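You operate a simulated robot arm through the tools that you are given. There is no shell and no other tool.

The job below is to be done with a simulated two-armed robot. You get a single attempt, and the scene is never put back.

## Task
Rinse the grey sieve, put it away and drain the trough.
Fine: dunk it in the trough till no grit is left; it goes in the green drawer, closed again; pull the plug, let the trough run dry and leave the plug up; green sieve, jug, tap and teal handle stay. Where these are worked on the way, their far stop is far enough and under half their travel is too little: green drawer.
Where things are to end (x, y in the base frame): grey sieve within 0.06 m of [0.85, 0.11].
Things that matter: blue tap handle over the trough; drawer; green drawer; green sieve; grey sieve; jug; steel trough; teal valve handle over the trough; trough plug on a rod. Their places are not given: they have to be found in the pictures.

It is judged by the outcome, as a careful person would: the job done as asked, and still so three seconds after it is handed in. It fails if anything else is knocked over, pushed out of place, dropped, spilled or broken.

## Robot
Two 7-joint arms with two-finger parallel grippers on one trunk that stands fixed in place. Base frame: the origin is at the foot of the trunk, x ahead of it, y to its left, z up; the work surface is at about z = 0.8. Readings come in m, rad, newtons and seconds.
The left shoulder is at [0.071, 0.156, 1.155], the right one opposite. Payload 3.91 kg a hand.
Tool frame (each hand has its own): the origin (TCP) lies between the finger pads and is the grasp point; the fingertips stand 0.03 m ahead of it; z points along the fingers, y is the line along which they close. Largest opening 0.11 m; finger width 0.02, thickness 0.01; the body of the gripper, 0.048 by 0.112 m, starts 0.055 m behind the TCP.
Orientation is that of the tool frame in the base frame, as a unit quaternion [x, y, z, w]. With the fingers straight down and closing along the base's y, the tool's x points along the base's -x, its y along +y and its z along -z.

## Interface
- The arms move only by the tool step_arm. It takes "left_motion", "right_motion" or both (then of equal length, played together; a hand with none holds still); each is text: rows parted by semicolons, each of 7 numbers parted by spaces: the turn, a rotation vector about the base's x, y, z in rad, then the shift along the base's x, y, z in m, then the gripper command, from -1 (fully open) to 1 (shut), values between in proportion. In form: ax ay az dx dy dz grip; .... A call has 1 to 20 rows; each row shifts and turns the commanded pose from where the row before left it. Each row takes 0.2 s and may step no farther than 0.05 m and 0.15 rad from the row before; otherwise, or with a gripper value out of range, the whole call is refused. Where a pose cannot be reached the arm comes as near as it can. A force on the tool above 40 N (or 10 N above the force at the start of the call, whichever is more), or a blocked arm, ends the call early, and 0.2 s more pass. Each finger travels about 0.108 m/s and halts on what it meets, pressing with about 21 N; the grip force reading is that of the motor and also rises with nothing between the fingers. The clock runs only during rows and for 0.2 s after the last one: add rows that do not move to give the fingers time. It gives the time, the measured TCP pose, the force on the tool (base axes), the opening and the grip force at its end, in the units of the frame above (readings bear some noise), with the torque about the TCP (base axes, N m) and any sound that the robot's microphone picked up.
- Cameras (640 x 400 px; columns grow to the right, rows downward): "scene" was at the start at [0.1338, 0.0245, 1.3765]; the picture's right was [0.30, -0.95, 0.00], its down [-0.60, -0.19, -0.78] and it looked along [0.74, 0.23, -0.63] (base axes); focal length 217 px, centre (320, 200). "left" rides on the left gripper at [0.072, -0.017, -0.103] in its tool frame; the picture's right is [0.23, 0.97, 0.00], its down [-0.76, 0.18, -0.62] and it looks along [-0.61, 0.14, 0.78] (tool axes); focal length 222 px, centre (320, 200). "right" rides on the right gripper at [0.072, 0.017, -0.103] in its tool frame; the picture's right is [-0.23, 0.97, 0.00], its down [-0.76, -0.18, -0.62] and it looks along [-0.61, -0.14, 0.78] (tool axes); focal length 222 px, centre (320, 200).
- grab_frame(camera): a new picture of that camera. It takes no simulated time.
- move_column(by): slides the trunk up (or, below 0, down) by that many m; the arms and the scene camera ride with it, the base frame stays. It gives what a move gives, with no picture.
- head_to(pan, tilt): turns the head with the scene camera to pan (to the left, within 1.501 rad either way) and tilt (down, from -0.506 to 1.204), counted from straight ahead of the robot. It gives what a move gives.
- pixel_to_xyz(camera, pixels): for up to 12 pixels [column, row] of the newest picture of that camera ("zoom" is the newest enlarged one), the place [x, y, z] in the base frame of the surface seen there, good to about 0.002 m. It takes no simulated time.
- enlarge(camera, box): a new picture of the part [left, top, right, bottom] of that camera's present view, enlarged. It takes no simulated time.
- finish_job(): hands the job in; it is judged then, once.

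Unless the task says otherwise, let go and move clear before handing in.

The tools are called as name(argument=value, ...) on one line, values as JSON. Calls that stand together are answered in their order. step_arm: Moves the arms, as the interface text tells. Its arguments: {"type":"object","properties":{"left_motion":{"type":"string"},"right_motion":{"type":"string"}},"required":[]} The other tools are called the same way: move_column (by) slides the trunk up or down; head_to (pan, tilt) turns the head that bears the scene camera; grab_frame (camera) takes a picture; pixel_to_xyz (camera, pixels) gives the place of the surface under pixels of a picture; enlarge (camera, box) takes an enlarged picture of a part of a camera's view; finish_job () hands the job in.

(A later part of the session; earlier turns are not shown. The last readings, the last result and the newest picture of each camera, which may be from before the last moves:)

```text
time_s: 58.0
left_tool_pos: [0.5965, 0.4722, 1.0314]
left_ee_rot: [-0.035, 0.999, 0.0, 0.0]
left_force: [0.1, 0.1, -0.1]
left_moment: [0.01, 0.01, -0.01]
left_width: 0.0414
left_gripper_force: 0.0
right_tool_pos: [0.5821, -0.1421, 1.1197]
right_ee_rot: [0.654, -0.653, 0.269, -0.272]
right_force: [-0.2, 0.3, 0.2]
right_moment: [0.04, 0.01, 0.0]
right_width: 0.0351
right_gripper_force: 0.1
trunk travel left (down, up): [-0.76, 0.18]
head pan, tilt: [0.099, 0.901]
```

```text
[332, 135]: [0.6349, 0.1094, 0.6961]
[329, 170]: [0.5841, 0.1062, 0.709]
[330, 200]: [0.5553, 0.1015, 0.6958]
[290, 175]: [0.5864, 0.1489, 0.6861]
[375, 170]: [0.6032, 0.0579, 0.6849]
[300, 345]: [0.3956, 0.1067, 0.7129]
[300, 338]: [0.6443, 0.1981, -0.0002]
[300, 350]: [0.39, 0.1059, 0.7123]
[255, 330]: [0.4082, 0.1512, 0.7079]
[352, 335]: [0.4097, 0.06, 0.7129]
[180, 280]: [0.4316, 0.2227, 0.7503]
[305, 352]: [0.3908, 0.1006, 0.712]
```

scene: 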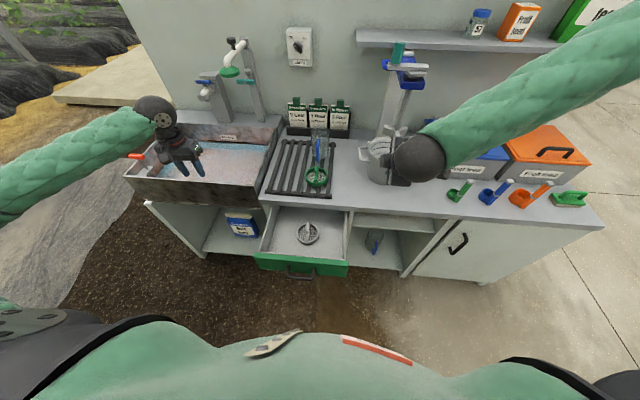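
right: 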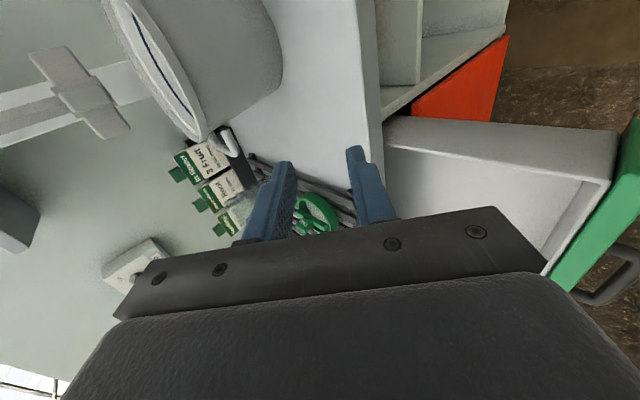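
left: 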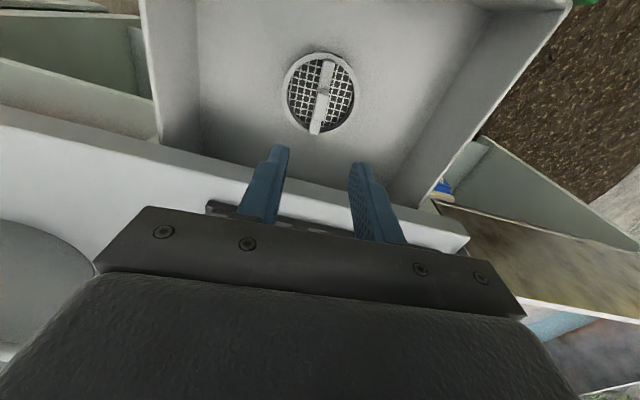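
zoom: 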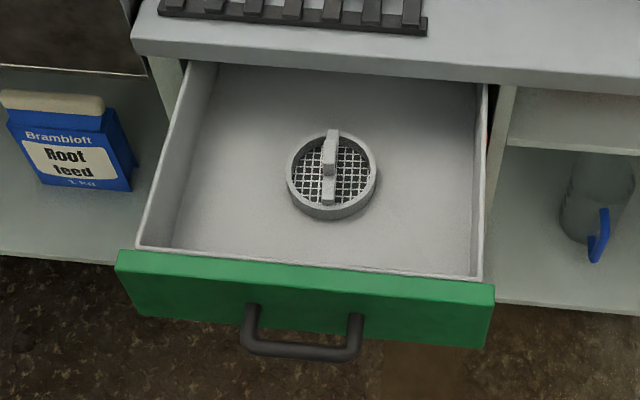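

The sieve is centred at about (0.594, 0.106) and the drawer front is at 0.432, so once closed it will be near (0.846, 0.106), inside tolerance. I'll bring the left hand, with fingers closed and nearly vertical, in front of the handle bar at x≈0.39 to push the drawer shut.

step_arm(left_motion="0 0 0 -0.031 -0.0215 -0.01 1; 0 0 0 -0.031 -0.0215 -0.01 1; 0 0 0 -0.031 -0.0215 -0.01 1; 0 0 0 -0.031 -0.0215 -0.01 1; 0 -0.05 0 -0.031 -0.0215 -0.01 1; 0 -0.05 0 -0.031 -0.0215 -0.01 1; 0 -0.05 0 -0.031 -0.0215 -0.01 1; 0 -0.05 0 -0.031 -0.0215 -0.01 1; 0 0 0 -0.004 -0.038 -0.005 1; 0 0 0 -0.004 -0.038 -0.005 1; 0 0 0 -0.004 -0.038 -0.005 1; 0 0 0 -0.004 -0.038 -0.005 1; 0 0 0 -0.004 -0.038 -0.005 1; 0 0 0 0 0 0 1")

grab_frame(camera="left")

grab_frame(camera="scene")

```text
time_s: 61.0
left_tool_pos: [0.4158, 0.1354, 0.8809]
left_ee_rot: [-0.035, 0.994, -0.003, 0.1]
left_force: [0.4, -0.7, 0.5]
left_moment: [-0.02, -0.03, -0.02]
left_width: 0.0
left_gripper_force: 21.0
left hand out of reach, approached as far as the arm can: row 6, 7, 8, 9, 10
right_tool_pos: [0.5822, -0.1413, 1.12]
right_ee_rot: [-0.653, 0.653, -0.27, 0.273]
right_force: [-0.5, -0.3, 0.3]
right_moment: [-0.05, 0.03, 0.04]
right_width: 0.035
right_gripper_force: 0.0
trunk travel left (down, up): [-0.76, 0.18]
head pan, tilt: [0.099, 0.901]
```

```text
taken
```

left: 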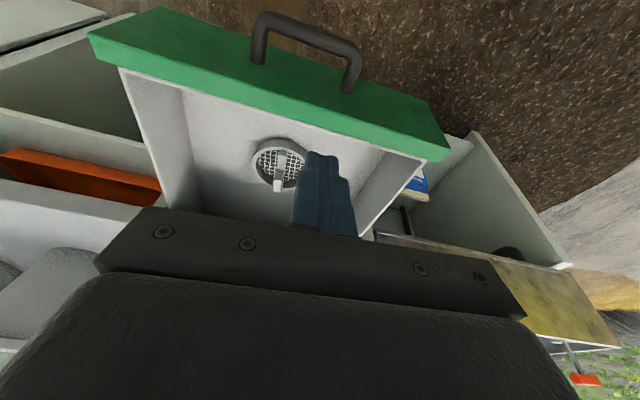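

```text
taken
```

scene: 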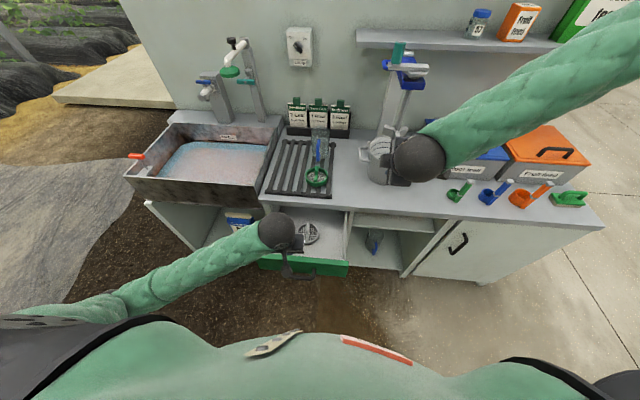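

The left arm hit its inner reach limit at (0.416, 0.135, 0.881). Raising the trunk another 0.1 m should let the hand come closer in while low, so I'll do that.

move_column(by=0.1)

step_arm(left_motion="0 0 0 -0.015 -0.007 -0.025 1; 0 0 0 -0.018 -0.007 -0.03 1; 0 0 0 -0.02 -0.007 -0.03 1; 0 0 0 -0.02 -0.007 -0.03 1; 0 0 0 -0.008 0 -0.03 1; 0 0 0 0 0 -0.02 1; 0 0 0 0 0 0 1")

grab_frame(camera="scene")

grab_frame(camera="left")

```text
time_s: 62.4
left_tool_pos: [0.417, 0.135, 0.9808]
left_ee_rot: [-0.035, 0.994, -0.004, 0.099]
left_force: [0.1, -0.6, 0.2]
left_moment: [0.0, -0.03, -0.01]
left_width: 0.0
left_gripper_force: 20.8
right_tool_pos: [0.583, -0.1424, 1.2198]
right_ee_rot: [-0.653, 0.653, -0.27, 0.272]
right_force: [0.0, 0.0, 0.1]
right_moment: [0.03, -0.01, 0.04]
right_width: 0.0351
right_gripper_force: 0.0
trunk travel left (down, up): [-0.86, 0.08]
head pan, tilt: [0.099, 0.901]
```

```text
time_s: 64.0
left_tool_pos: [0.3346, 0.1081, 0.8171]
left_ee_rot: [-0.035, 0.994, -0.004, 0.099]
left_force: [0.6, 0.0, 0.0]
left_moment: [0.02, 0.0, 0.01]
left_width: 0.0
left_gripper_force: 20.9
right_tool_pos: [0.5831, -0.1419, 1.2194]
right_ee_rot: [0.653, -0.652, 0.27, -0.273]
right_force: [0.0, 0.0, -0.5]
right_moment: [-0.02, -0.02, 0.01]
right_width: 0.0349
right_gripper_force: 0.1
trunk travel left (down, up): [-0.86, 0.08]
head pan, tilt: [0.099, 0.901]
```

```text
taken
```

scene: 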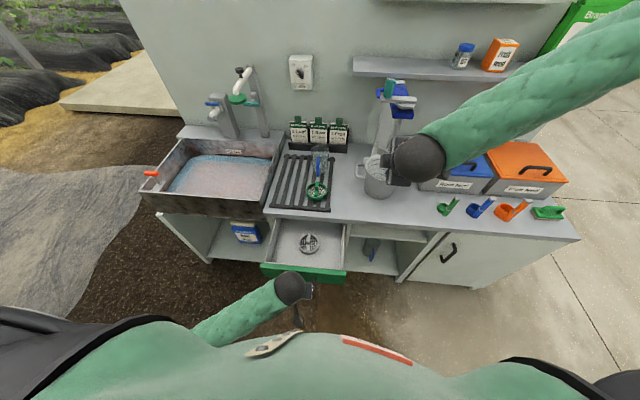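

```text
taken
```

left: 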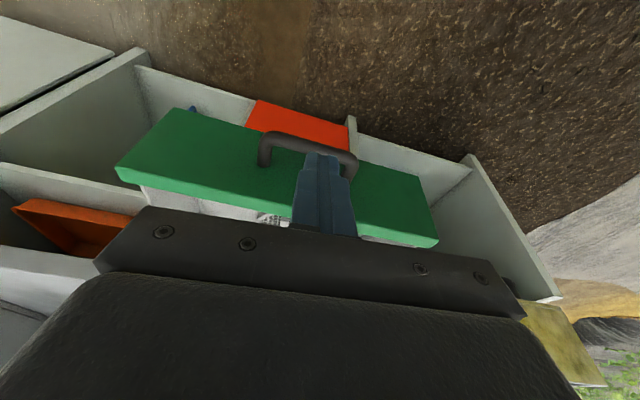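

The left hand is now in front of the handle at (0.335, 0.108, 0.817). I'll lower it to bar height at z≈0.712.

step_arm(left_motion="0 0 0 0 0 -0.025 1; 0 0 0 0 0 -0.025 1; 0 0 0 0 0 -0.025 1; 0 0 0 0 0 -0.02 1; 0 0 0 0 0 -0.01 1; 0 0 0 0 0 0 1")

grab_frame(camera="left")

enlarge(camera="scene", box=[230, 210, 380, 340])

```text
time_s: 65.3
left_tool_pos: [0.3348, 0.1068, 0.7097]
left_ee_rot: [-0.035, 0.994, -0.004, 0.099]
left_force: [-0.5, 1.0, 0.2]
left_moment: [-0.02, -0.01, -0.02]
left_width: 0.0004
left_gripper_force: 20.9
right_tool_pos: [0.5835, -0.1421, 1.2197]
right_ee_rot: [0.653, -0.653, 0.27, -0.272]
right_force: [0.6, -0.5, 0.0]
right_moment: [0.0, -0.02, 0.03]
right_width: 0.0351
right_gripper_force: 0.2
trunk travel left (down, up): [-0.86, 0.08]
head pan, tilt: [0.099, 0.901]
```

```text
taken
```

left: 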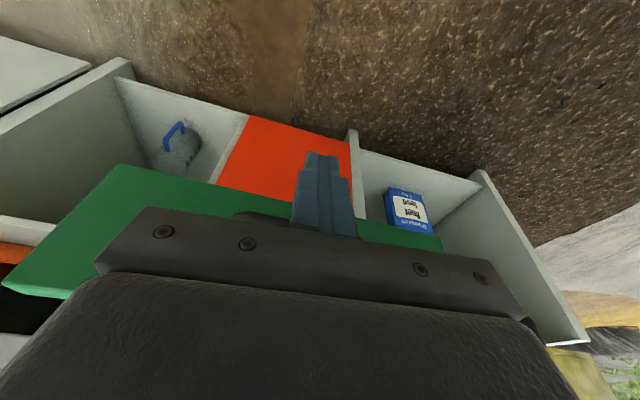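

```text
3.08 times, centred on (305, 275) of scene
```

zoom: 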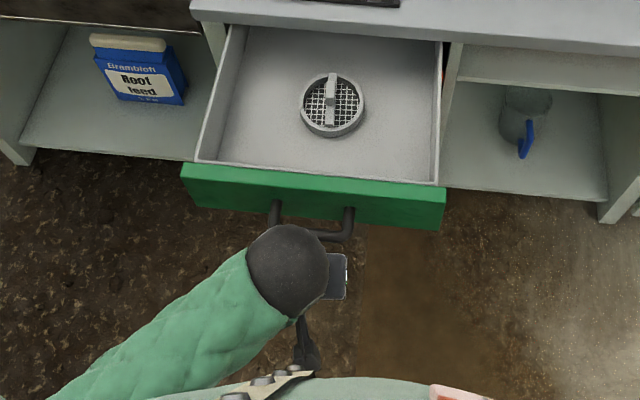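

Everything is aligned, with the fingers in front of the bar and the sieve sitting still in the drawer. I'll push forward slowly.

step_arm(left_motion="0 0 0 0.01 0 0 1; 0 0 0 0.01 0 0 1; 0 0 0 0.01 0 0 1; 0 0 0 0.006 0 0 1; 0 0 0 0.006 0 0 1; 0 0 0 0.008 0 0 1; 0 0 0 0.01 0 0 1; 0 0 0 0.012 0 0 1; 0 0 0 0.012 0 0 1; 0 0 0 0.012 0 0 1; 0 0 0 0.012 0 0 1; 0 0 0 0.012 0 0 1; 0 0 0 0 0 0 1")

enlarge(camera="scene", box=[230, 190, 380, 320])

```text
time_s: 68.2
left_tool_pos: [0.4545, 0.1062, 0.712]
left_ee_rot: [-0.035, 0.994, -0.004, 0.1]
left_force: [0.0, 1.6, -0.7]
left_moment: [0.01, -0.02, -0.04]
left_width: 0.0
left_gripper_force: 20.4
right_tool_pos: [0.5827, -0.1411, 1.2212]
right_ee_rot: [0.653, -0.653, 0.27, -0.273]
right_force: [-0.3, -0.1, 0.2]
right_moment: [0.06, 0.0, 0.0]
right_width: 0.0349
right_gripper_force: 0.0
trunk travel left (down, up): [-0.86, 0.08]
head pan, tilt: [0.099, 0.901]
```

```text
3.08 times, centred on (305, 255) of scene
```

zoom: 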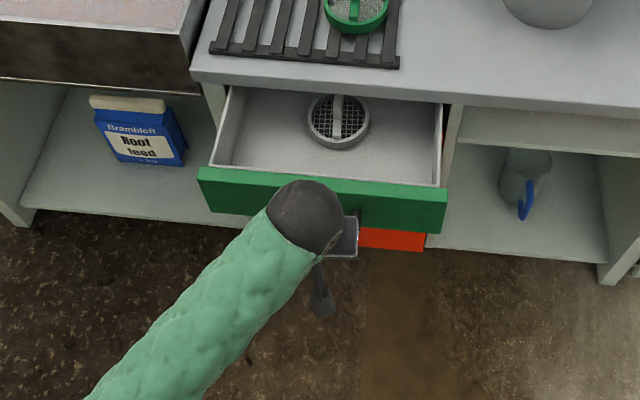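

The drawer is closing smoothly and the sieve is riding with it. I'll keep pushing.

step_arm(left_motion="0 0 0 0.012 0 0 1; 0 0 0 0.012 0 0 1; 0 0 0 0.012 0 0 1; 0 0 0 0.012 0 0 1; 0 0 0 0.012 0 0 1; 0 0 0 0.012 0 0 1; 0 0 0 0.012 0 0 1; 0 0 0 0.012 0 0 1; 0 0 0 0.012 0 0 1; 0 0 0 0.012 0 0 1; 0 0 0 0.012 0 0 1; 0 0 0 0.01 0 0 1; 0 0 0 0 0 0 1")

enlarge(camera="scene", box=[230, 170, 380, 300])

grab_frame(camera="left")

```text
time_s: 71.0
left_tool_pos: [0.5976, 0.109, 0.7097]
left_ee_rot: [-0.034, 0.994, -0.003, 0.099]
left_force: [0.3, -0.3, -0.4]
left_moment: [0.01, 0.01, 0.04]
left_width: 0.0001
left_gripper_force: 21.6
right_tool_pos: [0.583, -0.1424, 1.2197]
right_ee_rot: [0.653, -0.653, 0.27, -0.273]
right_force: [-0.5, -0.2, 0.7]
right_moment: [-0.02, 0.0, 0.04]
right_width: 0.0347
right_gripper_force: 0.0
trunk travel left (down, up): [-0.86, 0.08]
head pan, tilt: [0.099, 0.901]
```

```text
3.08 times, centred on (305, 235) of scene
```

zoom: 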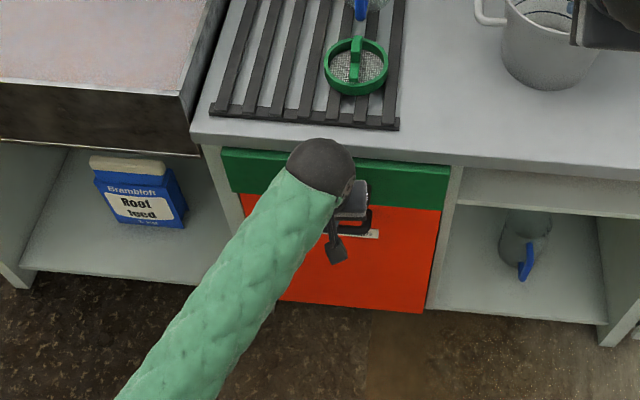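

```text
taken
```

left: 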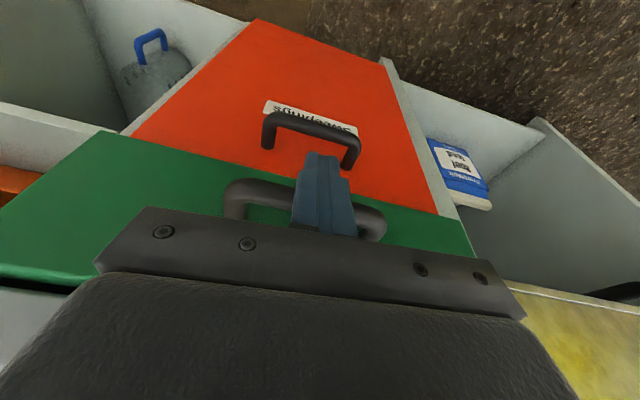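

pixel_to_xyz(camera="zoom", pixels=[[420, 185], [240, 170], [245, 185], [420, 195], [380, 230], [330, 290]])

step_arm(left_motion="0 0 0 0.006 0 0 1; 0 0 0 0.006 0 0 1; 0 0 0 0.005 0 0 1; 0 0 0 0 0 0 1")

enlarge(camera="scene", box=[230, 170, 380, 300])

```text
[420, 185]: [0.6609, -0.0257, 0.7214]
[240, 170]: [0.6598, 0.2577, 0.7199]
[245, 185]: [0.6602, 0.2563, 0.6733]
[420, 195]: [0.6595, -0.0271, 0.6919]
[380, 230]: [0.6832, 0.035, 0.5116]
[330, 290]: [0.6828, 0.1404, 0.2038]
```

```text
time_s: 72.0
left_tool_pos: [0.6153, 0.1067, 0.7105]
left_ee_rot: [-0.035, 0.994, -0.003, 0.1]
left_force: [0.0, 0.2, 0.2]
left_moment: [0.01, 0.0, -0.01]
left_width: 0.0002
left_gripper_force: 21.0
right_tool_pos: [0.5836, -0.1423, 1.2183]
right_ee_rot: [0.654, -0.652, 0.27, -0.273]
right_force: [0.3, 0.8, 1.1]
right_moment: [0.01, 0.01, -0.02]
right_width: 0.035
right_gripper_force: 0.1
trunk travel left (down, up): [-0.86, 0.08]
head pan, tilt: [0.099, 0.901]
```

```text
3.08 times, centred on (305, 235) of scene
```

zoom: 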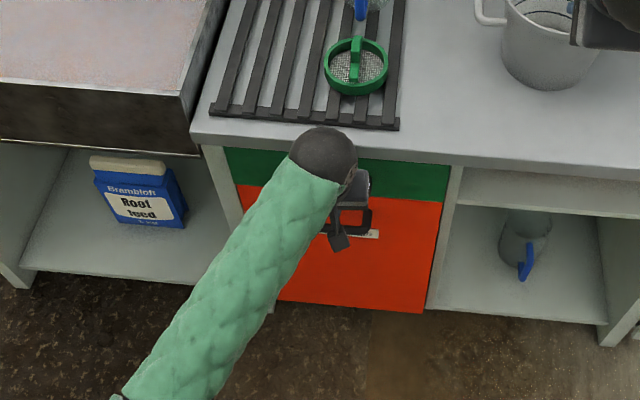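

The front was at x≈0.660 before this push and should now be about 0.678, against 0.684 when closed. I'll push the last millimetres gently until resistance appears.

step_arm(left_motion="0 0 0 0.002 0 0 1; 0 0 0 0.002 0 0 1; 0 0 0 0.002 0 0 1; 0 0 0 0.0015 0 0 1; 0 0 0 0 0 0 1")

enlarge(camera="scene", box=[230, 170, 380, 300])

pixel_to_xyz(camera="zoom", pixels=[[420, 185], [240, 165], [245, 175], [420, 195], [380, 180]])

```text
time_s: 73.2
left_tool_pos: [0.6208, 0.1084, 0.7107]
left_ee_rot: [-0.034, 0.994, -0.003, 0.1]
left_force: [0.0, -0.6, 0.0]
left_moment: [0.0, 0.0, 0.01]
left_width: 0.0
left_gripper_force: 21.1
right_tool_pos: [0.5829, -0.141, 1.2208]
right_ee_rot: [-0.653, 0.653, -0.27, 0.272]
right_force: [0.3, 1.0, -0.1]
right_moment: [0.01, 0.0, 0.01]
right_width: 0.0349
right_gripper_force: 0.1
trunk travel left (down, up): [-0.86, 0.08]
head pan, tilt: [0.099, 0.901]
```

```text
3.08 times, centred on (305, 235) of scene
```

zoom: 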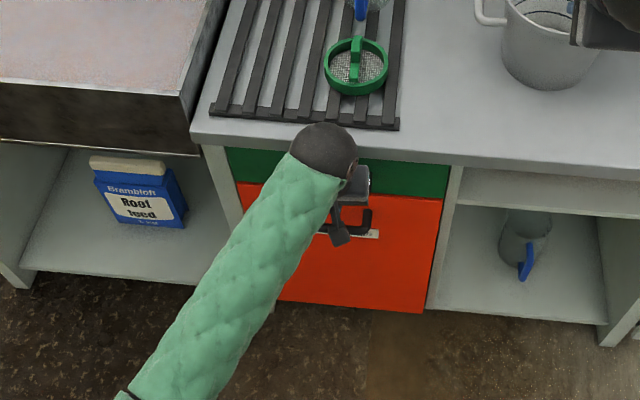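

```text
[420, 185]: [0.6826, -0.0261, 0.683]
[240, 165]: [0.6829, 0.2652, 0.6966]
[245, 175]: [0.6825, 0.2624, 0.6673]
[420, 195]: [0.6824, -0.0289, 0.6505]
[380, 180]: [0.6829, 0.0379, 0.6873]
```

The front now reads 0.6828, against about 0.6835 at the start. I'll nudge a touch further to be sure it is against its stop.

step_arm(left_motion="0 0 0 0.0015 0 0 1; 0 0 0 0.0015 0 0 1; 0 0 0 0 0 0 1")

```text
time_s: 74.0
left_tool_pos: [0.6241, 0.1073, 0.7103]
left_ee_rot: [-0.033, 0.995, -0.004, 0.098]
left_force: [-13.4, 0.0, 1.6]
left_moment: [-0.09, 0.08, -0.05]
left_width: 0.0
left_gripper_force: 21.3
right_tool_pos: [0.582, -0.1422, 1.2206]
right_ee_rot: [-0.653, 0.653, -0.27, 0.273]
right_force: [0.4, -0.9, -0.3]
right_moment: [-0.02, -0.02, 0.02]
right_width: 0.0347
right_gripper_force: 0.0
trunk travel left (down, up): [-0.86, 0.08]
head pan, tilt: [0.099, 0.901]
```

A force of -13.4 N confirms the drawer is shut against its stop. I'll back the left hand off and raise it clear, then check the drawer.

step_arm(left_motion="0 0 0 -0.01 0 0 1; 0 0 0 -0.025 0 0 1; 0 0 0 -0.03 0 0 1; 0 0 0 -0.02 0 0.02 1; 0 0 0 0 0.01 0.045 1; 0 0 0 0 0.02 0.045 1; 0 0 0 0 0.03 0.04 1; 0 0 0 0 0.03 0.04 1; 0 0 0 0 0.03 0.04 1; 0 0 0 0 0.03 0.04 1; 0 0 0 0 0.03 0.04 1; 0 0 0 0 0.03 0.04 1; 0 0 0 0 0.035 0.035 1; 0 0 0 0 0.035 0.035 1; 0 0 0 0 0.035 0.035 1; 0 0 0 0 0 0 1")

grab_frame(camera="scene")

enlarge(camera="scene", box=[230, 170, 380, 300])

pixel_to_xyz(camera="zoom", pixels=[[420, 185], [240, 165], [245, 175], [420, 195], [380, 180], [300, 180]])

```text
time_s: 77.3
left_tool_pos: [0.5396, 0.4241, 1.1667]
left_ee_rot: [-0.034, 0.994, -0.004, 0.1]
left_force: [-0.2, -0.4, -0.8]
left_moment: [0.0, -0.02, -0.01]
left_width: 0.0001
left_gripper_force: 20.9
right_tool_pos: [0.5846, -0.1413, 1.2201]
right_ee_rot: [0.653, -0.653, 0.269, -0.272]
right_force: [0.5, -0.1, -0.1]
right_moment: [-0.01, -0.03, -0.03]
right_width: 0.0348
right_gripper_force: 0.0
trunk travel left (down, up): [-0.86, 0.08]
head pan, tilt: [0.099, 0.901]
```

```text
taken
```

scene: 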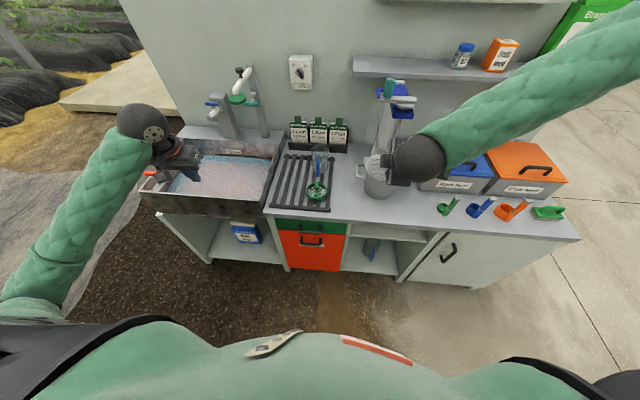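

```text
3.08 times, centred on (305, 235) of scene
```

zoom: 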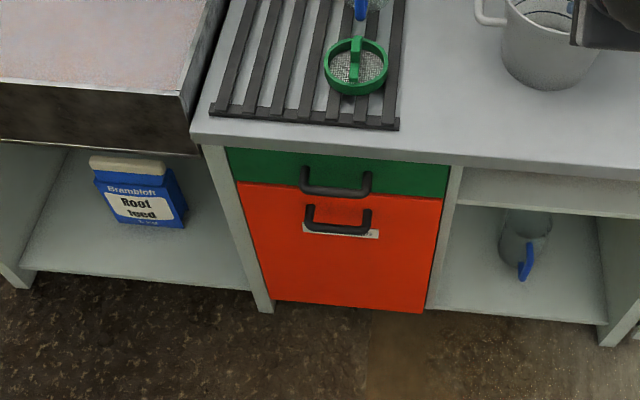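

```text
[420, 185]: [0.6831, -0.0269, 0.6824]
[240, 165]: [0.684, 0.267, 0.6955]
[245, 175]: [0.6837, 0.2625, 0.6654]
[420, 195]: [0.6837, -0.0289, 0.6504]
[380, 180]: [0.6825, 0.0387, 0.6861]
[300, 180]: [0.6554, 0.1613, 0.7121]
```

The drawer front is back at x≈0.6835, fully closed. Next is the plug, so I'll turn the head toward it for a precise look.

head_to(pan=0.75, tilt=0.75)

grab_frame(camera="scene")

```text
time_s: 78.4
left_tool_pos: [0.5396, 0.4237, 1.1672]
left_ee_rot: [-0.034, 0.994, -0.003, 0.1]
left_force: [0.2, -0.4, -0.2]
left_moment: [-0.02, 0.0, 0.01]
left_width: 0.0
left_gripper_force: 21.0
right_tool_pos: [0.583, -0.1415, 1.2201]
right_ee_rot: [0.654, -0.653, 0.27, -0.272]
right_force: [-0.2, -0.1, 0.9]
right_moment: [-0.02, 0.0, 0.03]
right_width: 0.0349
right_gripper_force: 0.0
trunk travel left (down, up): [-0.86, 0.08]
head pan, tilt: [0.75, 0.75]
```

```text
taken
```

scene: 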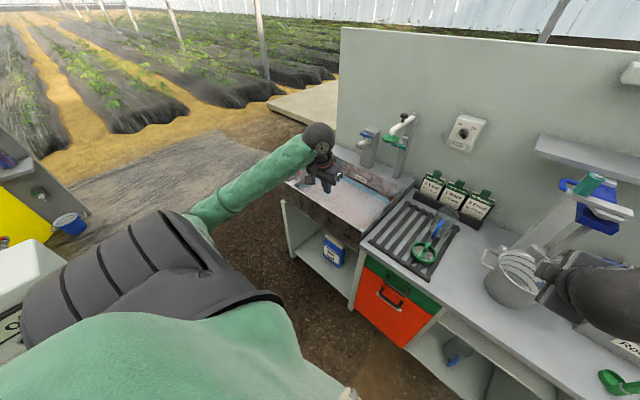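

The left arm blocks the view of the plug. I'll raise the left hand a little, then lower the trunk so the shoulder height suits the far reach to the plug.

step_arm(left_motion="0 0 -0.035 0 0 0.04 0; 0 0 -0.035 0 0 0.04 0; 0 0 0 0 0 0.04 0; 0 0 0 0 0 0.02 0; 0 0 0 0 0 0 0")

move_column(by=-0.2)

grab_frame(camera="scene")

grab_frame(camera="right")

```text
time_s: 79.6
left_tool_pos: [0.5417, 0.4247, 1.3091]
left_ee_rot: [-0.001, 0.995, -0.007, 0.099]
left_force: [-0.8, -0.5, 0.3]
left_moment: [-0.01, 0.02, 0.02]
left_width: 0.0549
left_gripper_force: 0.0
right_tool_pos: [0.5829, -0.141, 1.219]
right_ee_rot: [-0.653, 0.653, -0.27, 0.273]
right_force: [1.1, -1.3, -0.3]
right_moment: [0.01, 0.0, 0.0]
right_width: 0.035
right_gripper_force: 0.0
trunk travel left (down, up): [-0.86, 0.08]
head pan, tilt: [0.75, 0.75]
```

```text
time_s: 81.8
left_tool_pos: [0.5405, 0.4231, 1.1081]
left_ee_rot: [0.001, 0.995, -0.007, 0.1]
left_force: [-0.4, -0.1, -0.4]
left_moment: [-0.05, 0.03, 0.02]
left_width: 0.055
left_gripper_force: 0.0
right_tool_pos: [0.5835, -0.1414, 1.0194]
right_ee_rot: [0.653, -0.653, 0.27, -0.273]
right_force: [-0.2, -1.0, 0.3]
right_moment: [0.0, 0.0, -0.02]
right_width: 0.0351
right_gripper_force: 0.0
trunk travel left (down, up): [-0.66, 0.28]
head pan, tilt: [0.75, 0.75]
```

```text
taken
```

scene: 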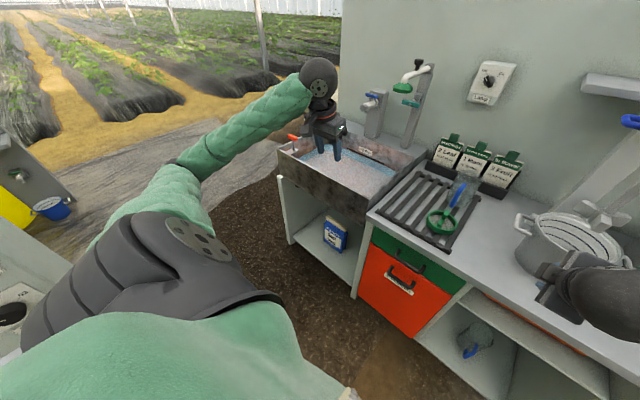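

```text
taken
```

right: 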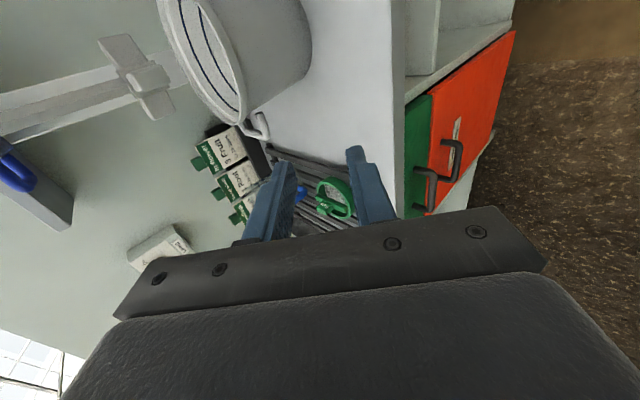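

The plug's orange end is just visible at (293,137). I'll lower the trunk another 0.14 m, then bring the left hand nearer to look with its camera.

move_column(by=-0.14)

step_arm(left_motion="0 -0.05 0 0.005 0.035 0.02 0; 0 -0.05 0 0.005 0.035 0.02 0; 0 -0.05 0 0.005 0.035 0.02 0; 0 -0.05 0 0.005 0.035 0.02 0; 0 -0.05 0 0.005 0.035 0.02 0; 0 -0.05 0 0.005 0.035 0.01 0; 0 -0.05 0 0.005 0.035 0 0; 0 -0.05 0 0 0.035 0 0; 0 0 0 0 0.035 0 0; 0 0 0 0 0 0 0")

grab_frame(camera="left")

grab_frame(camera="scene")

```text
time_s: 83.4
left_tool_pos: [0.5408, 0.4244, 0.9678]
left_ee_rot: [0.001, 0.995, -0.006, 0.099]
left_force: [0.0, -0.3, 0.2]
left_moment: [-0.04, -0.02, -0.01]
left_width: 0.0551
left_gripper_force: 0.0
right_tool_pos: [0.5832, -0.1429, 0.8791]
right_ee_rot: [-0.653, 0.654, -0.269, 0.272]
right_force: [0.1, 0.6, -0.1]
right_moment: [-0.01, -0.01, 0.01]
right_width: 0.0349
right_gripper_force: 0.1
trunk travel left (down, up): [-0.52, 0.42]
head pan, tilt: [0.75, 0.75]
```

```text
time_s: 85.6
left_tool_pos: [0.5771, 0.7411, 1.0759]
left_ee_rot: [0.002, 0.956, -0.006, 0.294]
left_force: [0.2, 0.0, 0.2]
left_moment: [0.01, -0.02, 0.01]
left_width: 0.055
left_gripper_force: 0.1
right_tool_pos: [0.5826, -0.1427, 0.8804]
right_ee_rot: [0.653, -0.653, 0.269, -0.273]
right_force: [0.1, 0.0, -0.3]
right_moment: [0.0, -0.03, -0.01]
right_width: 0.0349
right_gripper_force: 0.2
trunk travel left (down, up): [-0.52, 0.42]
head pan, tilt: [0.75, 0.75]
```

```text
taken
```

left: 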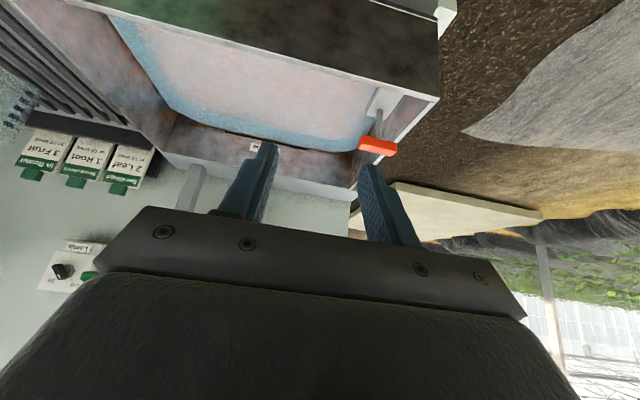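

```text
taken
```

scene: 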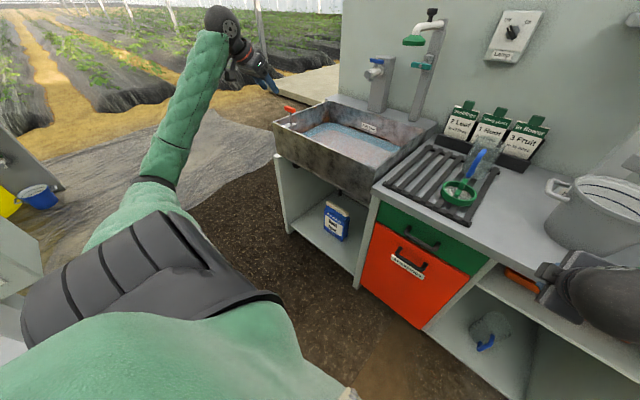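

Now the plug's red T-handle is clear in both views, at (378,147) in left and (290,110) in scene. I'll measure it closely.

enlarge(camera="left", box=[345, 75, 435, 175])

pixel_to_xyz(camera="zoom", pixels=[[245, 165], [320, 180], [285, 172], [250, 200], [320, 215], [285, 205], [290, 120], [300, 90], [270, 160], [330, 160], [240, 150], [335, 195]])

```text
4.00 times, centred on (390, 125) of left
```

zoom: 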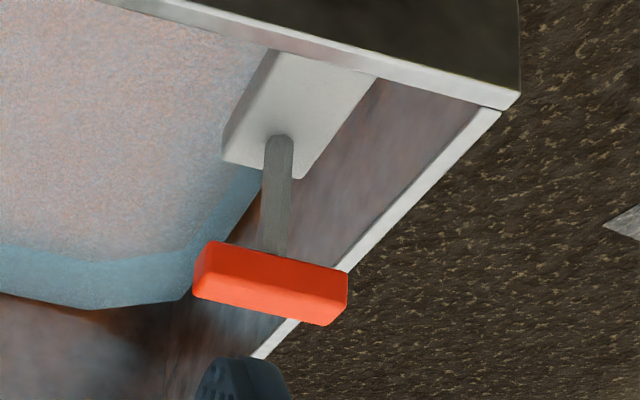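

```text
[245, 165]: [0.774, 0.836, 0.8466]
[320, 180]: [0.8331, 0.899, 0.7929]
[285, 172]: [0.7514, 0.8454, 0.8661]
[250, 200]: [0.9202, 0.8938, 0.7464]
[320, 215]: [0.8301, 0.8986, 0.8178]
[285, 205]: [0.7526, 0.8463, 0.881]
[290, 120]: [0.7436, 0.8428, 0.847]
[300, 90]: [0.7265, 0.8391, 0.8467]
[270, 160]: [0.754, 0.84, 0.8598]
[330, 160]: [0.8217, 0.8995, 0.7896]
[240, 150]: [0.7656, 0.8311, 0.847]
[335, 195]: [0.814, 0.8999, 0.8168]
```

pixel_to_xyz(camera="zoom", pixels=[[205, 270], [335, 300], [270, 285], [275, 255], [275, 300], [215, 245], [340, 275], [200, 290], [330, 318], [195, 280], [270, 230], [235, 265]])

enlarge(camera="scene", box=[265, 90, 325, 140])

pixel_to_xyz(camera="zoom", pixels=[[200, 130], [280, 130], [320, 130], [240, 140], [280, 200], [300, 230]])

```text
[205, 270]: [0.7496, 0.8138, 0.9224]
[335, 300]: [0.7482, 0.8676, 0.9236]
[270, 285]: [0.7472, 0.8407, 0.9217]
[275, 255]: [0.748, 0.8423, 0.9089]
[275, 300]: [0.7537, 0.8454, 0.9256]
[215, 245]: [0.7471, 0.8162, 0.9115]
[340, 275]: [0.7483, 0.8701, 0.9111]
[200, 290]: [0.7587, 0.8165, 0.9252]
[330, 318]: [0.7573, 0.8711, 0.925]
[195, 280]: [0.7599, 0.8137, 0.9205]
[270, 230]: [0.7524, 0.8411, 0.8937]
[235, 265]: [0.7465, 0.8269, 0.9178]
```

```text
8.00 times, centred on (295, 115) of scene
```

zoom: 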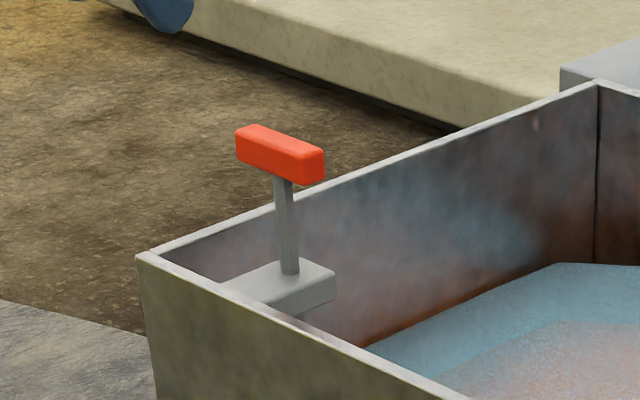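

```text
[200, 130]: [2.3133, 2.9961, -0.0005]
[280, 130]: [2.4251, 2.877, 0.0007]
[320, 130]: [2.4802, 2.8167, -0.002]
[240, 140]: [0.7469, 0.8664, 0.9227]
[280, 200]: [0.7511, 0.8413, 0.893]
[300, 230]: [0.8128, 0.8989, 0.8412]
```

The T-handle is aligned with y (0.813–0.871), its underside is at z≈0.908, and the rod is at (0.755, 0.842) with the bracket top at 0.847. I'll pitch the left hand to about 60° and line it up so the fingers straddle the rod just under the T-bar.

step_arm(left_motion="0 -0.0745 0 0.01 0.0168 -0.024 0.27; 0 -0.0745 0 0.015 0.0168 -0.024 0.27; 0 -0.0745 0 0.015 0.0168 -0.024 0.27; 0 -0.0745 0 0.015 0.0168 -0.024 0.27; 0 -0.0745 0 0.015 0.0168 -0.024 0.27; 0 -0.0745 0 0.015 0.0168 -0.024 0.27; 0 0 0 0 0 0 0.27")

grab_frame(camera="left")

grab_frame(camera="scene")

```text
time_s: 87.2
left_tool_pos: [0.6597, 0.842, 0.9337]
left_ee_rot: [0.003, 0.866, -0.006, 0.5]
left_force: [0.4, -0.4, 0.4]
left_moment: [0.01, 0.03, 0.05]
left_width: 0.0401
left_gripper_force: 0.0
right_tool_pos: [0.5829, -0.1416, 0.88]
right_ee_rot: [-0.653, 0.653, -0.27, 0.273]
right_force: [0.3, 0.4, -0.4]
right_moment: [-0.03, -0.02, -0.02]
right_width: 0.0352
right_gripper_force: 0.2
trunk travel left (down, up): [-0.52, 0.42]
head pan, tilt: [0.75, 0.75]
```

```text
taken
```

left: 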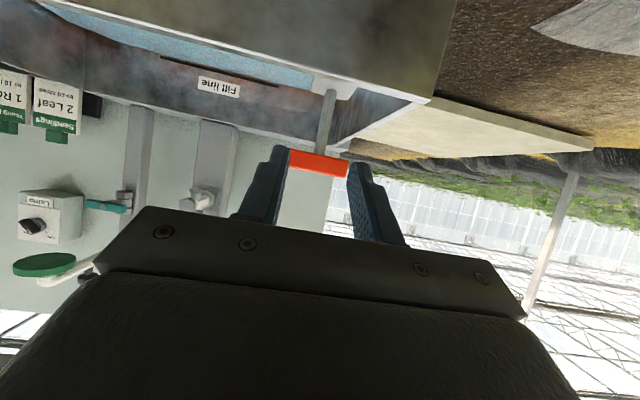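

```text
taken
```

scene: 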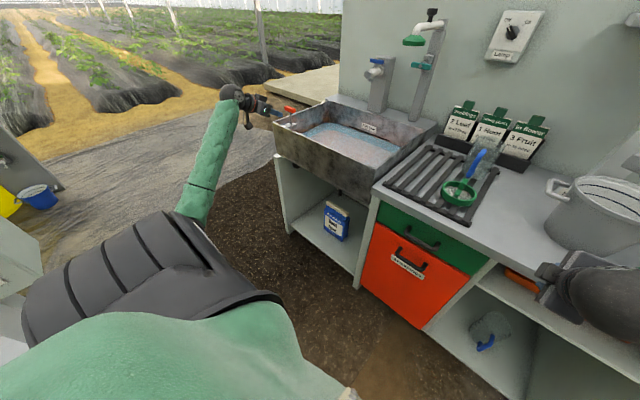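

The hand is lined up. I'll slide forward and down along the approach so the fingers pass under the T-bar around the rod.

step_arm(left_motion="0 0 0 0.012 0 -0.0065 0.27; 0 0 0 0.012 0 -0.0065 0.27; 0 0 0 0.012 0 -0.006 0.27; 0 0 0 0.012 0 -0.006 0.27; 0 0 0 0.012 0 -0.006 0.27; 0 0 0 0.012 0 -0.006 0.27; 0 0 0 0.012 0 -0.006 0.27; 0 0 0 0.011 0 -0.006 0.27; 0 0 0 0 0 0 0.27")

grab_frame(camera="left")

enlarge(camera="scene", box=[215, 70, 345, 170])

```text
time_s: 89.2
left_tool_pos: [0.7551, 0.8409, 0.8857]
left_ee_rot: [0.003, 0.866, -0.006, 0.499]
left_force: [1.2, 0.4, -0.7]
left_moment: [0.02, 0.01, -0.02]
left_width: 0.0403
left_gripper_force: 0.1
right_tool_pos: [0.5835, -0.1422, 0.8801]
right_ee_rot: [0.654, -0.652, 0.271, -0.272]
right_force: [-0.3, -0.8, -0.5]
right_moment: [0.02, -0.02, 0.03]
right_width: 0.0348
right_gripper_force: 0.1
trunk travel left (down, up): [-0.52, 0.42]
head pan, tilt: [0.75, 0.75]
```

```text
taken
```

left: 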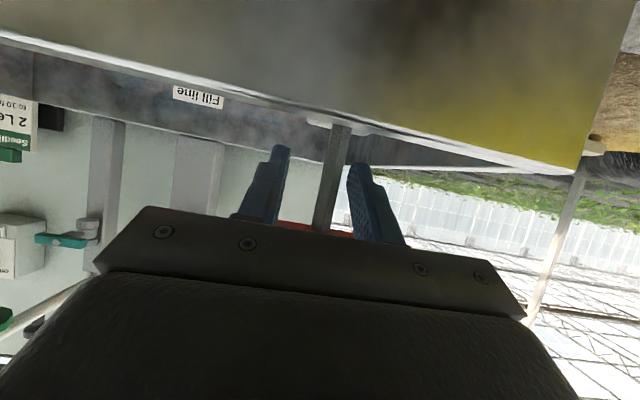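

```text
4.00 times, centred on (280, 120) of scene
```

zoom: 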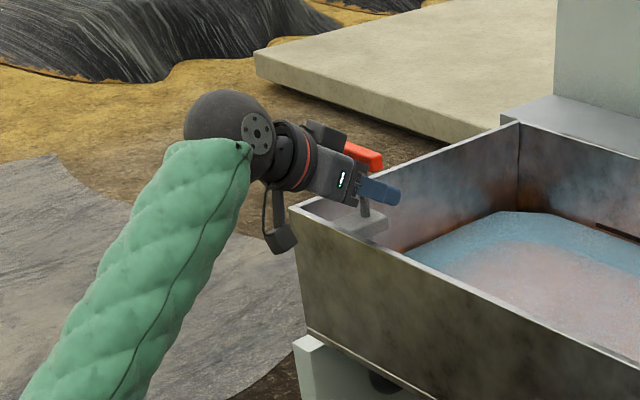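

The rod at (332,180) is between the fingers with the T-bar behind and above them, and there is no contact. I'll close on the rod.

step_arm(left_motion="0 0 0 0 0 0 0.6; 0 0 0 0 0 0 1; 0 0 0 0 0 0 1; 0 0 0 0 0 0 1")

grab_frame(camera="left")

```text
time_s: 89.9
left_tool_pos: [0.756, 0.8446, 0.8848]
left_ee_rot: [0.001, 0.866, -0.003, 0.501]
left_force: [11.5, 19.7, 0.6]
left_moment: [0.79, 0.26, 0.07]
left_width: 0.0112
left_gripper_force: 44.7
right_tool_pos: [0.5837, -0.1414, 0.8791]
right_ee_rot: [0.654, -0.653, 0.269, -0.271]
right_force: [-0.3, 0.2, 0.7]
right_moment: [0.01, 0.02, 0.0]
right_width: 0.0348
right_gripper_force: 0.1
trunk travel left (down, up): [-0.52, 0.42]
head pan, tilt: [0.75, 0.75]
stopped in row 3 (left hand): the force on the tool passed its limit at 44 N (the readings are from after the stop); the commanded pose is now the measured one
```

```text
taken
```

left: 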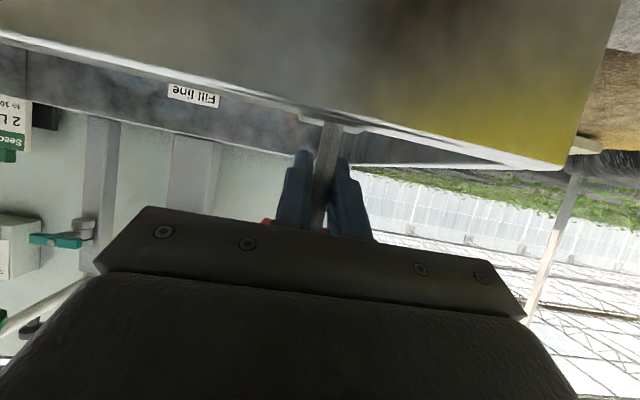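

The rod is gripped, but the stiff clamp reacts sideways because of a ~3 mm offset. I'll loosen to about 18 mm so it works as a fork under the T-bar, and lift that way.

step_arm(left_motion="0 0 0 0 0 0 0.67; 0 0 0 0 0 0 0.67")

step_arm(left_motion="0 0 0 0 0 0.003 0.67; 0 0 0 0 0 0.003 0.67; 0 0 0 0 0 0.003 0.67; 0 0 0 0 0 0.003 0.67; 0 0 0 0 0 0 0.67")

grab_frame(camera="left")

enlarge(camera="scene", box=[215, 70, 345, 170])

```text
time_s: 90.5
left_tool_pos: [0.7551, 0.8418, 0.8863]
left_ee_rot: [0.002, 0.866, -0.004, 0.5]
left_force: [-1.1, 0.8, -0.5]
left_moment: [0.0, -0.01, 0.0]
left_width: 0.0185
left_gripper_force: 0.1
right_tool_pos: [0.5824, -0.1436, 0.8795]
right_ee_rot: [-0.653, 0.654, -0.269, 0.272]
right_force: [0.3, 0.9, 0.7]
right_moment: [-0.01, -0.03, -0.01]
right_width: 0.0349
right_gripper_force: 0.0
trunk travel left (down, up): [-0.52, 0.42]
head pan, tilt: [0.75, 0.75]
```

```text
time_s: 91.7
left_tool_pos: [0.7558, 0.8432, 0.8966]
left_ee_rot: [0.002, 0.866, -0.004, 0.5]
left_force: [0.5, -1.6, -0.5]
left_moment: [0.03, 0.01, 0.0]
left_width: 0.0182
left_gripper_force: 0.5
right_tool_pos: [0.5833, -0.1423, 0.8793]
right_ee_rot: [0.654, -0.653, 0.27, -0.272]
right_force: [-0.1, -0.5, 0.3]
right_moment: [-0.03, -0.01, -0.02]
right_width: 0.0349
right_gripper_force: 0.1
trunk travel left (down, up): [-0.52, 0.42]
head pan, tilt: [0.75, 0.75]
```

```text
taken
```

left: 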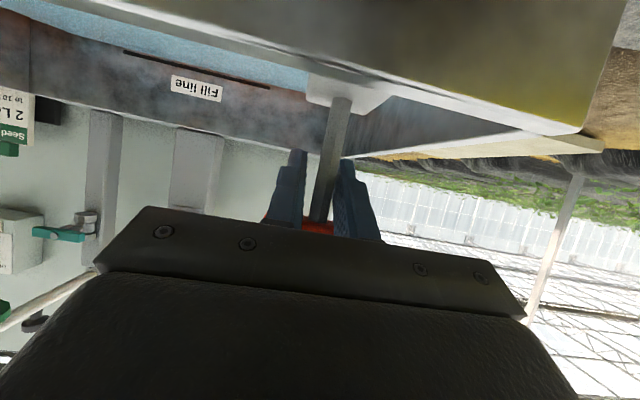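

```text
4.00 times, centred on (280, 120) of scene
```

zoom: 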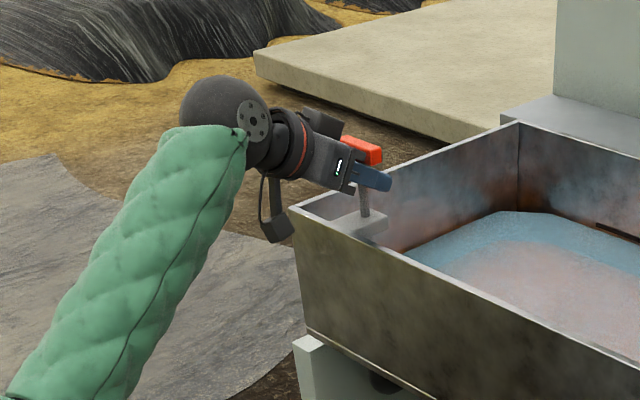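

The hand has risen to 0.897 with no load yet, so it is just about to meet the T-bar. I'll keep lifting gradually.

step_arm(left_motion="0 0 0 0 0 0.004 0.67; 0 0 0 0 0 0.004 0.67; 0 0 0 0 0 0.004 0.67; 0 0 0 0 0 0.004 0.67; 0 0 0 0 0 0.004 0.67; 0 0 0 0 0 0 0.67")

grab_frame(camera="left")

enlarge(camera="scene", box=[215, 70, 345, 170])

```text
time_s: 93.1
left_tool_pos: [0.7562, 0.842, 0.9186]
left_ee_rot: [0.001, 0.866, -0.003, 0.5]
left_force: [-2.3, 2.0, -2.1]
left_moment: [0.01, -0.1, -0.02]
left_width: 0.0183
left_gripper_force: 0.0
right_tool_pos: [0.5826, -0.1422, 0.8794]
right_ee_rot: [0.653, -0.653, 0.269, -0.273]
right_force: [-0.8, 0.1, 0.2]
right_moment: [0.01, 0.0, -0.01]
right_width: 0.0347
right_gripper_force: 0.0
trunk travel left (down, up): [-0.52, 0.42]
head pan, tilt: [0.75, 0.75]
```

```text
taken
```

left: 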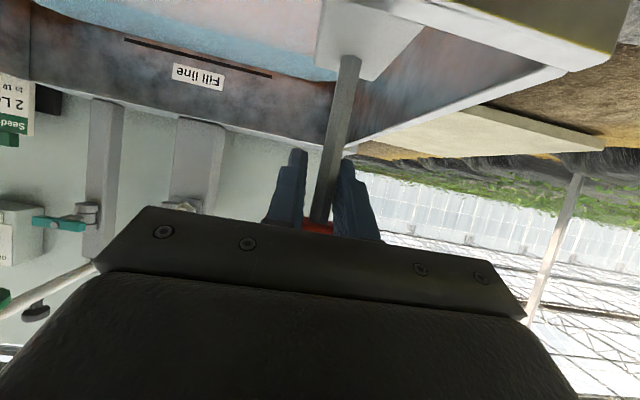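

```text
4.00 times, centred on (280, 120) of scene
```

zoom: 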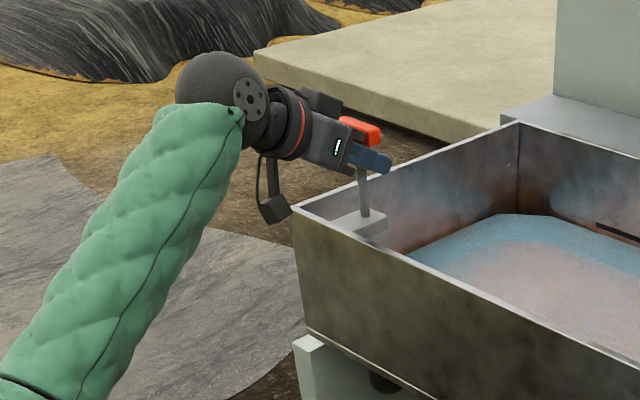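

The T-bar is rising, with more rod visible above the bracket. I'll keep lifting until it reaches its top.

step_arm(left_motion="0 0 0 0 0 0.005 0.67; 0 0 0 0 0 0.005 0.67; 0 0 0 0 0 0.005 0.67; 0 0 0 0 0 0.005 0.67; 0 0 0 0 0 0.005 0.67; 0 0 0 0 0 0.005 0.67; 0 0 0 0 0 0 0.67")

grab_frame(camera="left")

enlarge(camera="scene", box=[215, 70, 345, 170])

```text
time_s: 94.4
left_tool_pos: [0.7558, 0.842, 0.9353]
left_ee_rot: [0.001, 0.869, -0.006, 0.495]
left_force: [-8.8, 3.3, -12.6]
left_moment: [0.11, -0.27, -0.09]
left_width: 0.0178
left_gripper_force: 0.1
right_tool_pos: [0.5829, -0.1406, 0.8796]
right_ee_rot: [0.654, -0.653, 0.27, -0.272]
right_force: [0.0, -0.2, 0.3]
right_moment: [0.02, 0.0, -0.02]
right_width: 0.0349
right_gripper_force: 0.0
trunk travel left (down, up): [-0.52, 0.42]
head pan, tilt: [0.75, 0.75]
stopped in row 6 (left hand): the force on the tool passed its limit at 45 N (the readings are from after the stop); the commanded pose is now the measured one
```

```text
taken
```

left: 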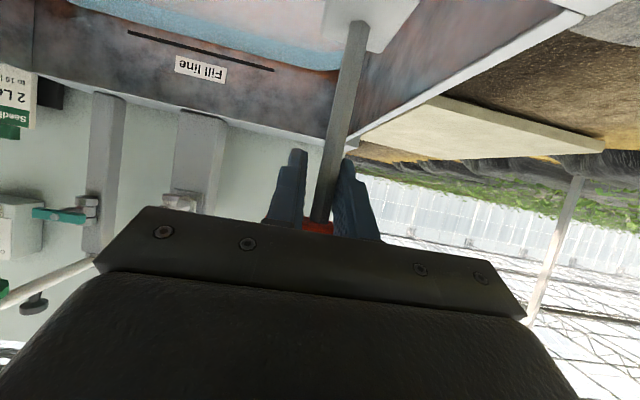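

```text
4.00 times, centred on (280, 120) of scene
```

zoom: 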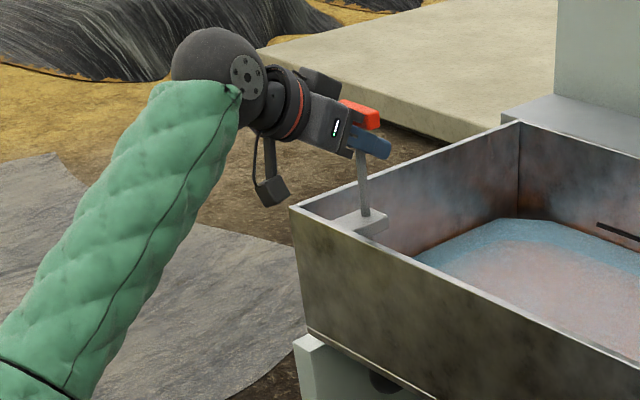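

The lift met a hard stop at 45 N, with the plug about 4 cm up, and the water level seems to be dropping. I'll ease down a few millimetres to see whether the plug stays up by itself.

step_arm(left_motion="0 0 0 0 0 -0.002 0.67; 0 0 0 0 0 -0.002 0.67; 0 0 0 0 0 -0.002 0.67; 0 0 0 0 0 -0.002 0.67; 0 0 0 0 0 0 0.67")

grab_frame(camera="left")

enlarge(camera="scene", box=[215, 70, 345, 170])

pixel_to_xyz(camera="zoom", pixels=[[355, 108], [375, 118], [362, 190], [500, 280], [530, 230], [600, 290]])

```text
time_s: 95.6
left_tool_pos: [0.7555, 0.8406, 0.9301]
left_ee_rot: [0.002, 0.868, -0.006, 0.496]
left_force: [0.4, 4.9, 0.1]
left_moment: [0.1, -0.02, -0.04]
left_width: 0.021
left_gripper_force: 3.2
right_tool_pos: [0.5839, -0.1411, 0.8798]
right_ee_rot: [0.653, -0.653, 0.27, -0.272]
right_force: [1.3, 0.1, 0.0]
right_moment: [0.01, -0.03, -0.02]
right_width: 0.0349
right_gripper_force: 0.1
trunk travel left (down, up): [-0.52, 0.42]
head pan, tilt: [0.75, 0.75]
```

```text
taken
```

left: 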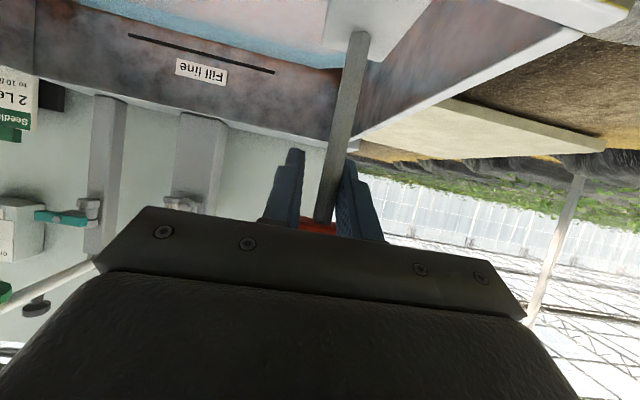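

```text
4.00 times, centred on (280, 120) of scene
```

zoom: 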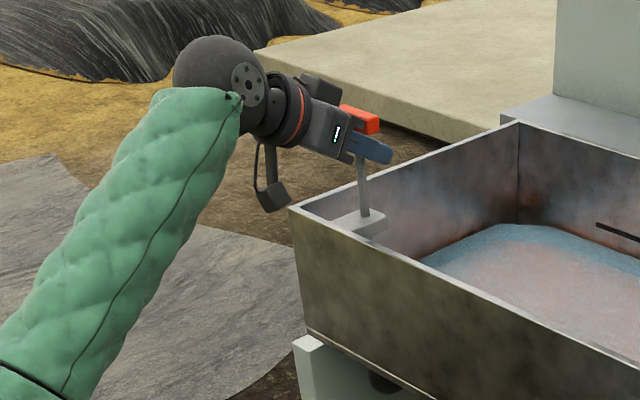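

```text
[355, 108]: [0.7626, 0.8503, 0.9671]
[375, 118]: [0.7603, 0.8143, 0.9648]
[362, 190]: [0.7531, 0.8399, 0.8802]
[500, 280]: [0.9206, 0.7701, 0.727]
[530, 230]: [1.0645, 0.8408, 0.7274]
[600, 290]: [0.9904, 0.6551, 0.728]
```

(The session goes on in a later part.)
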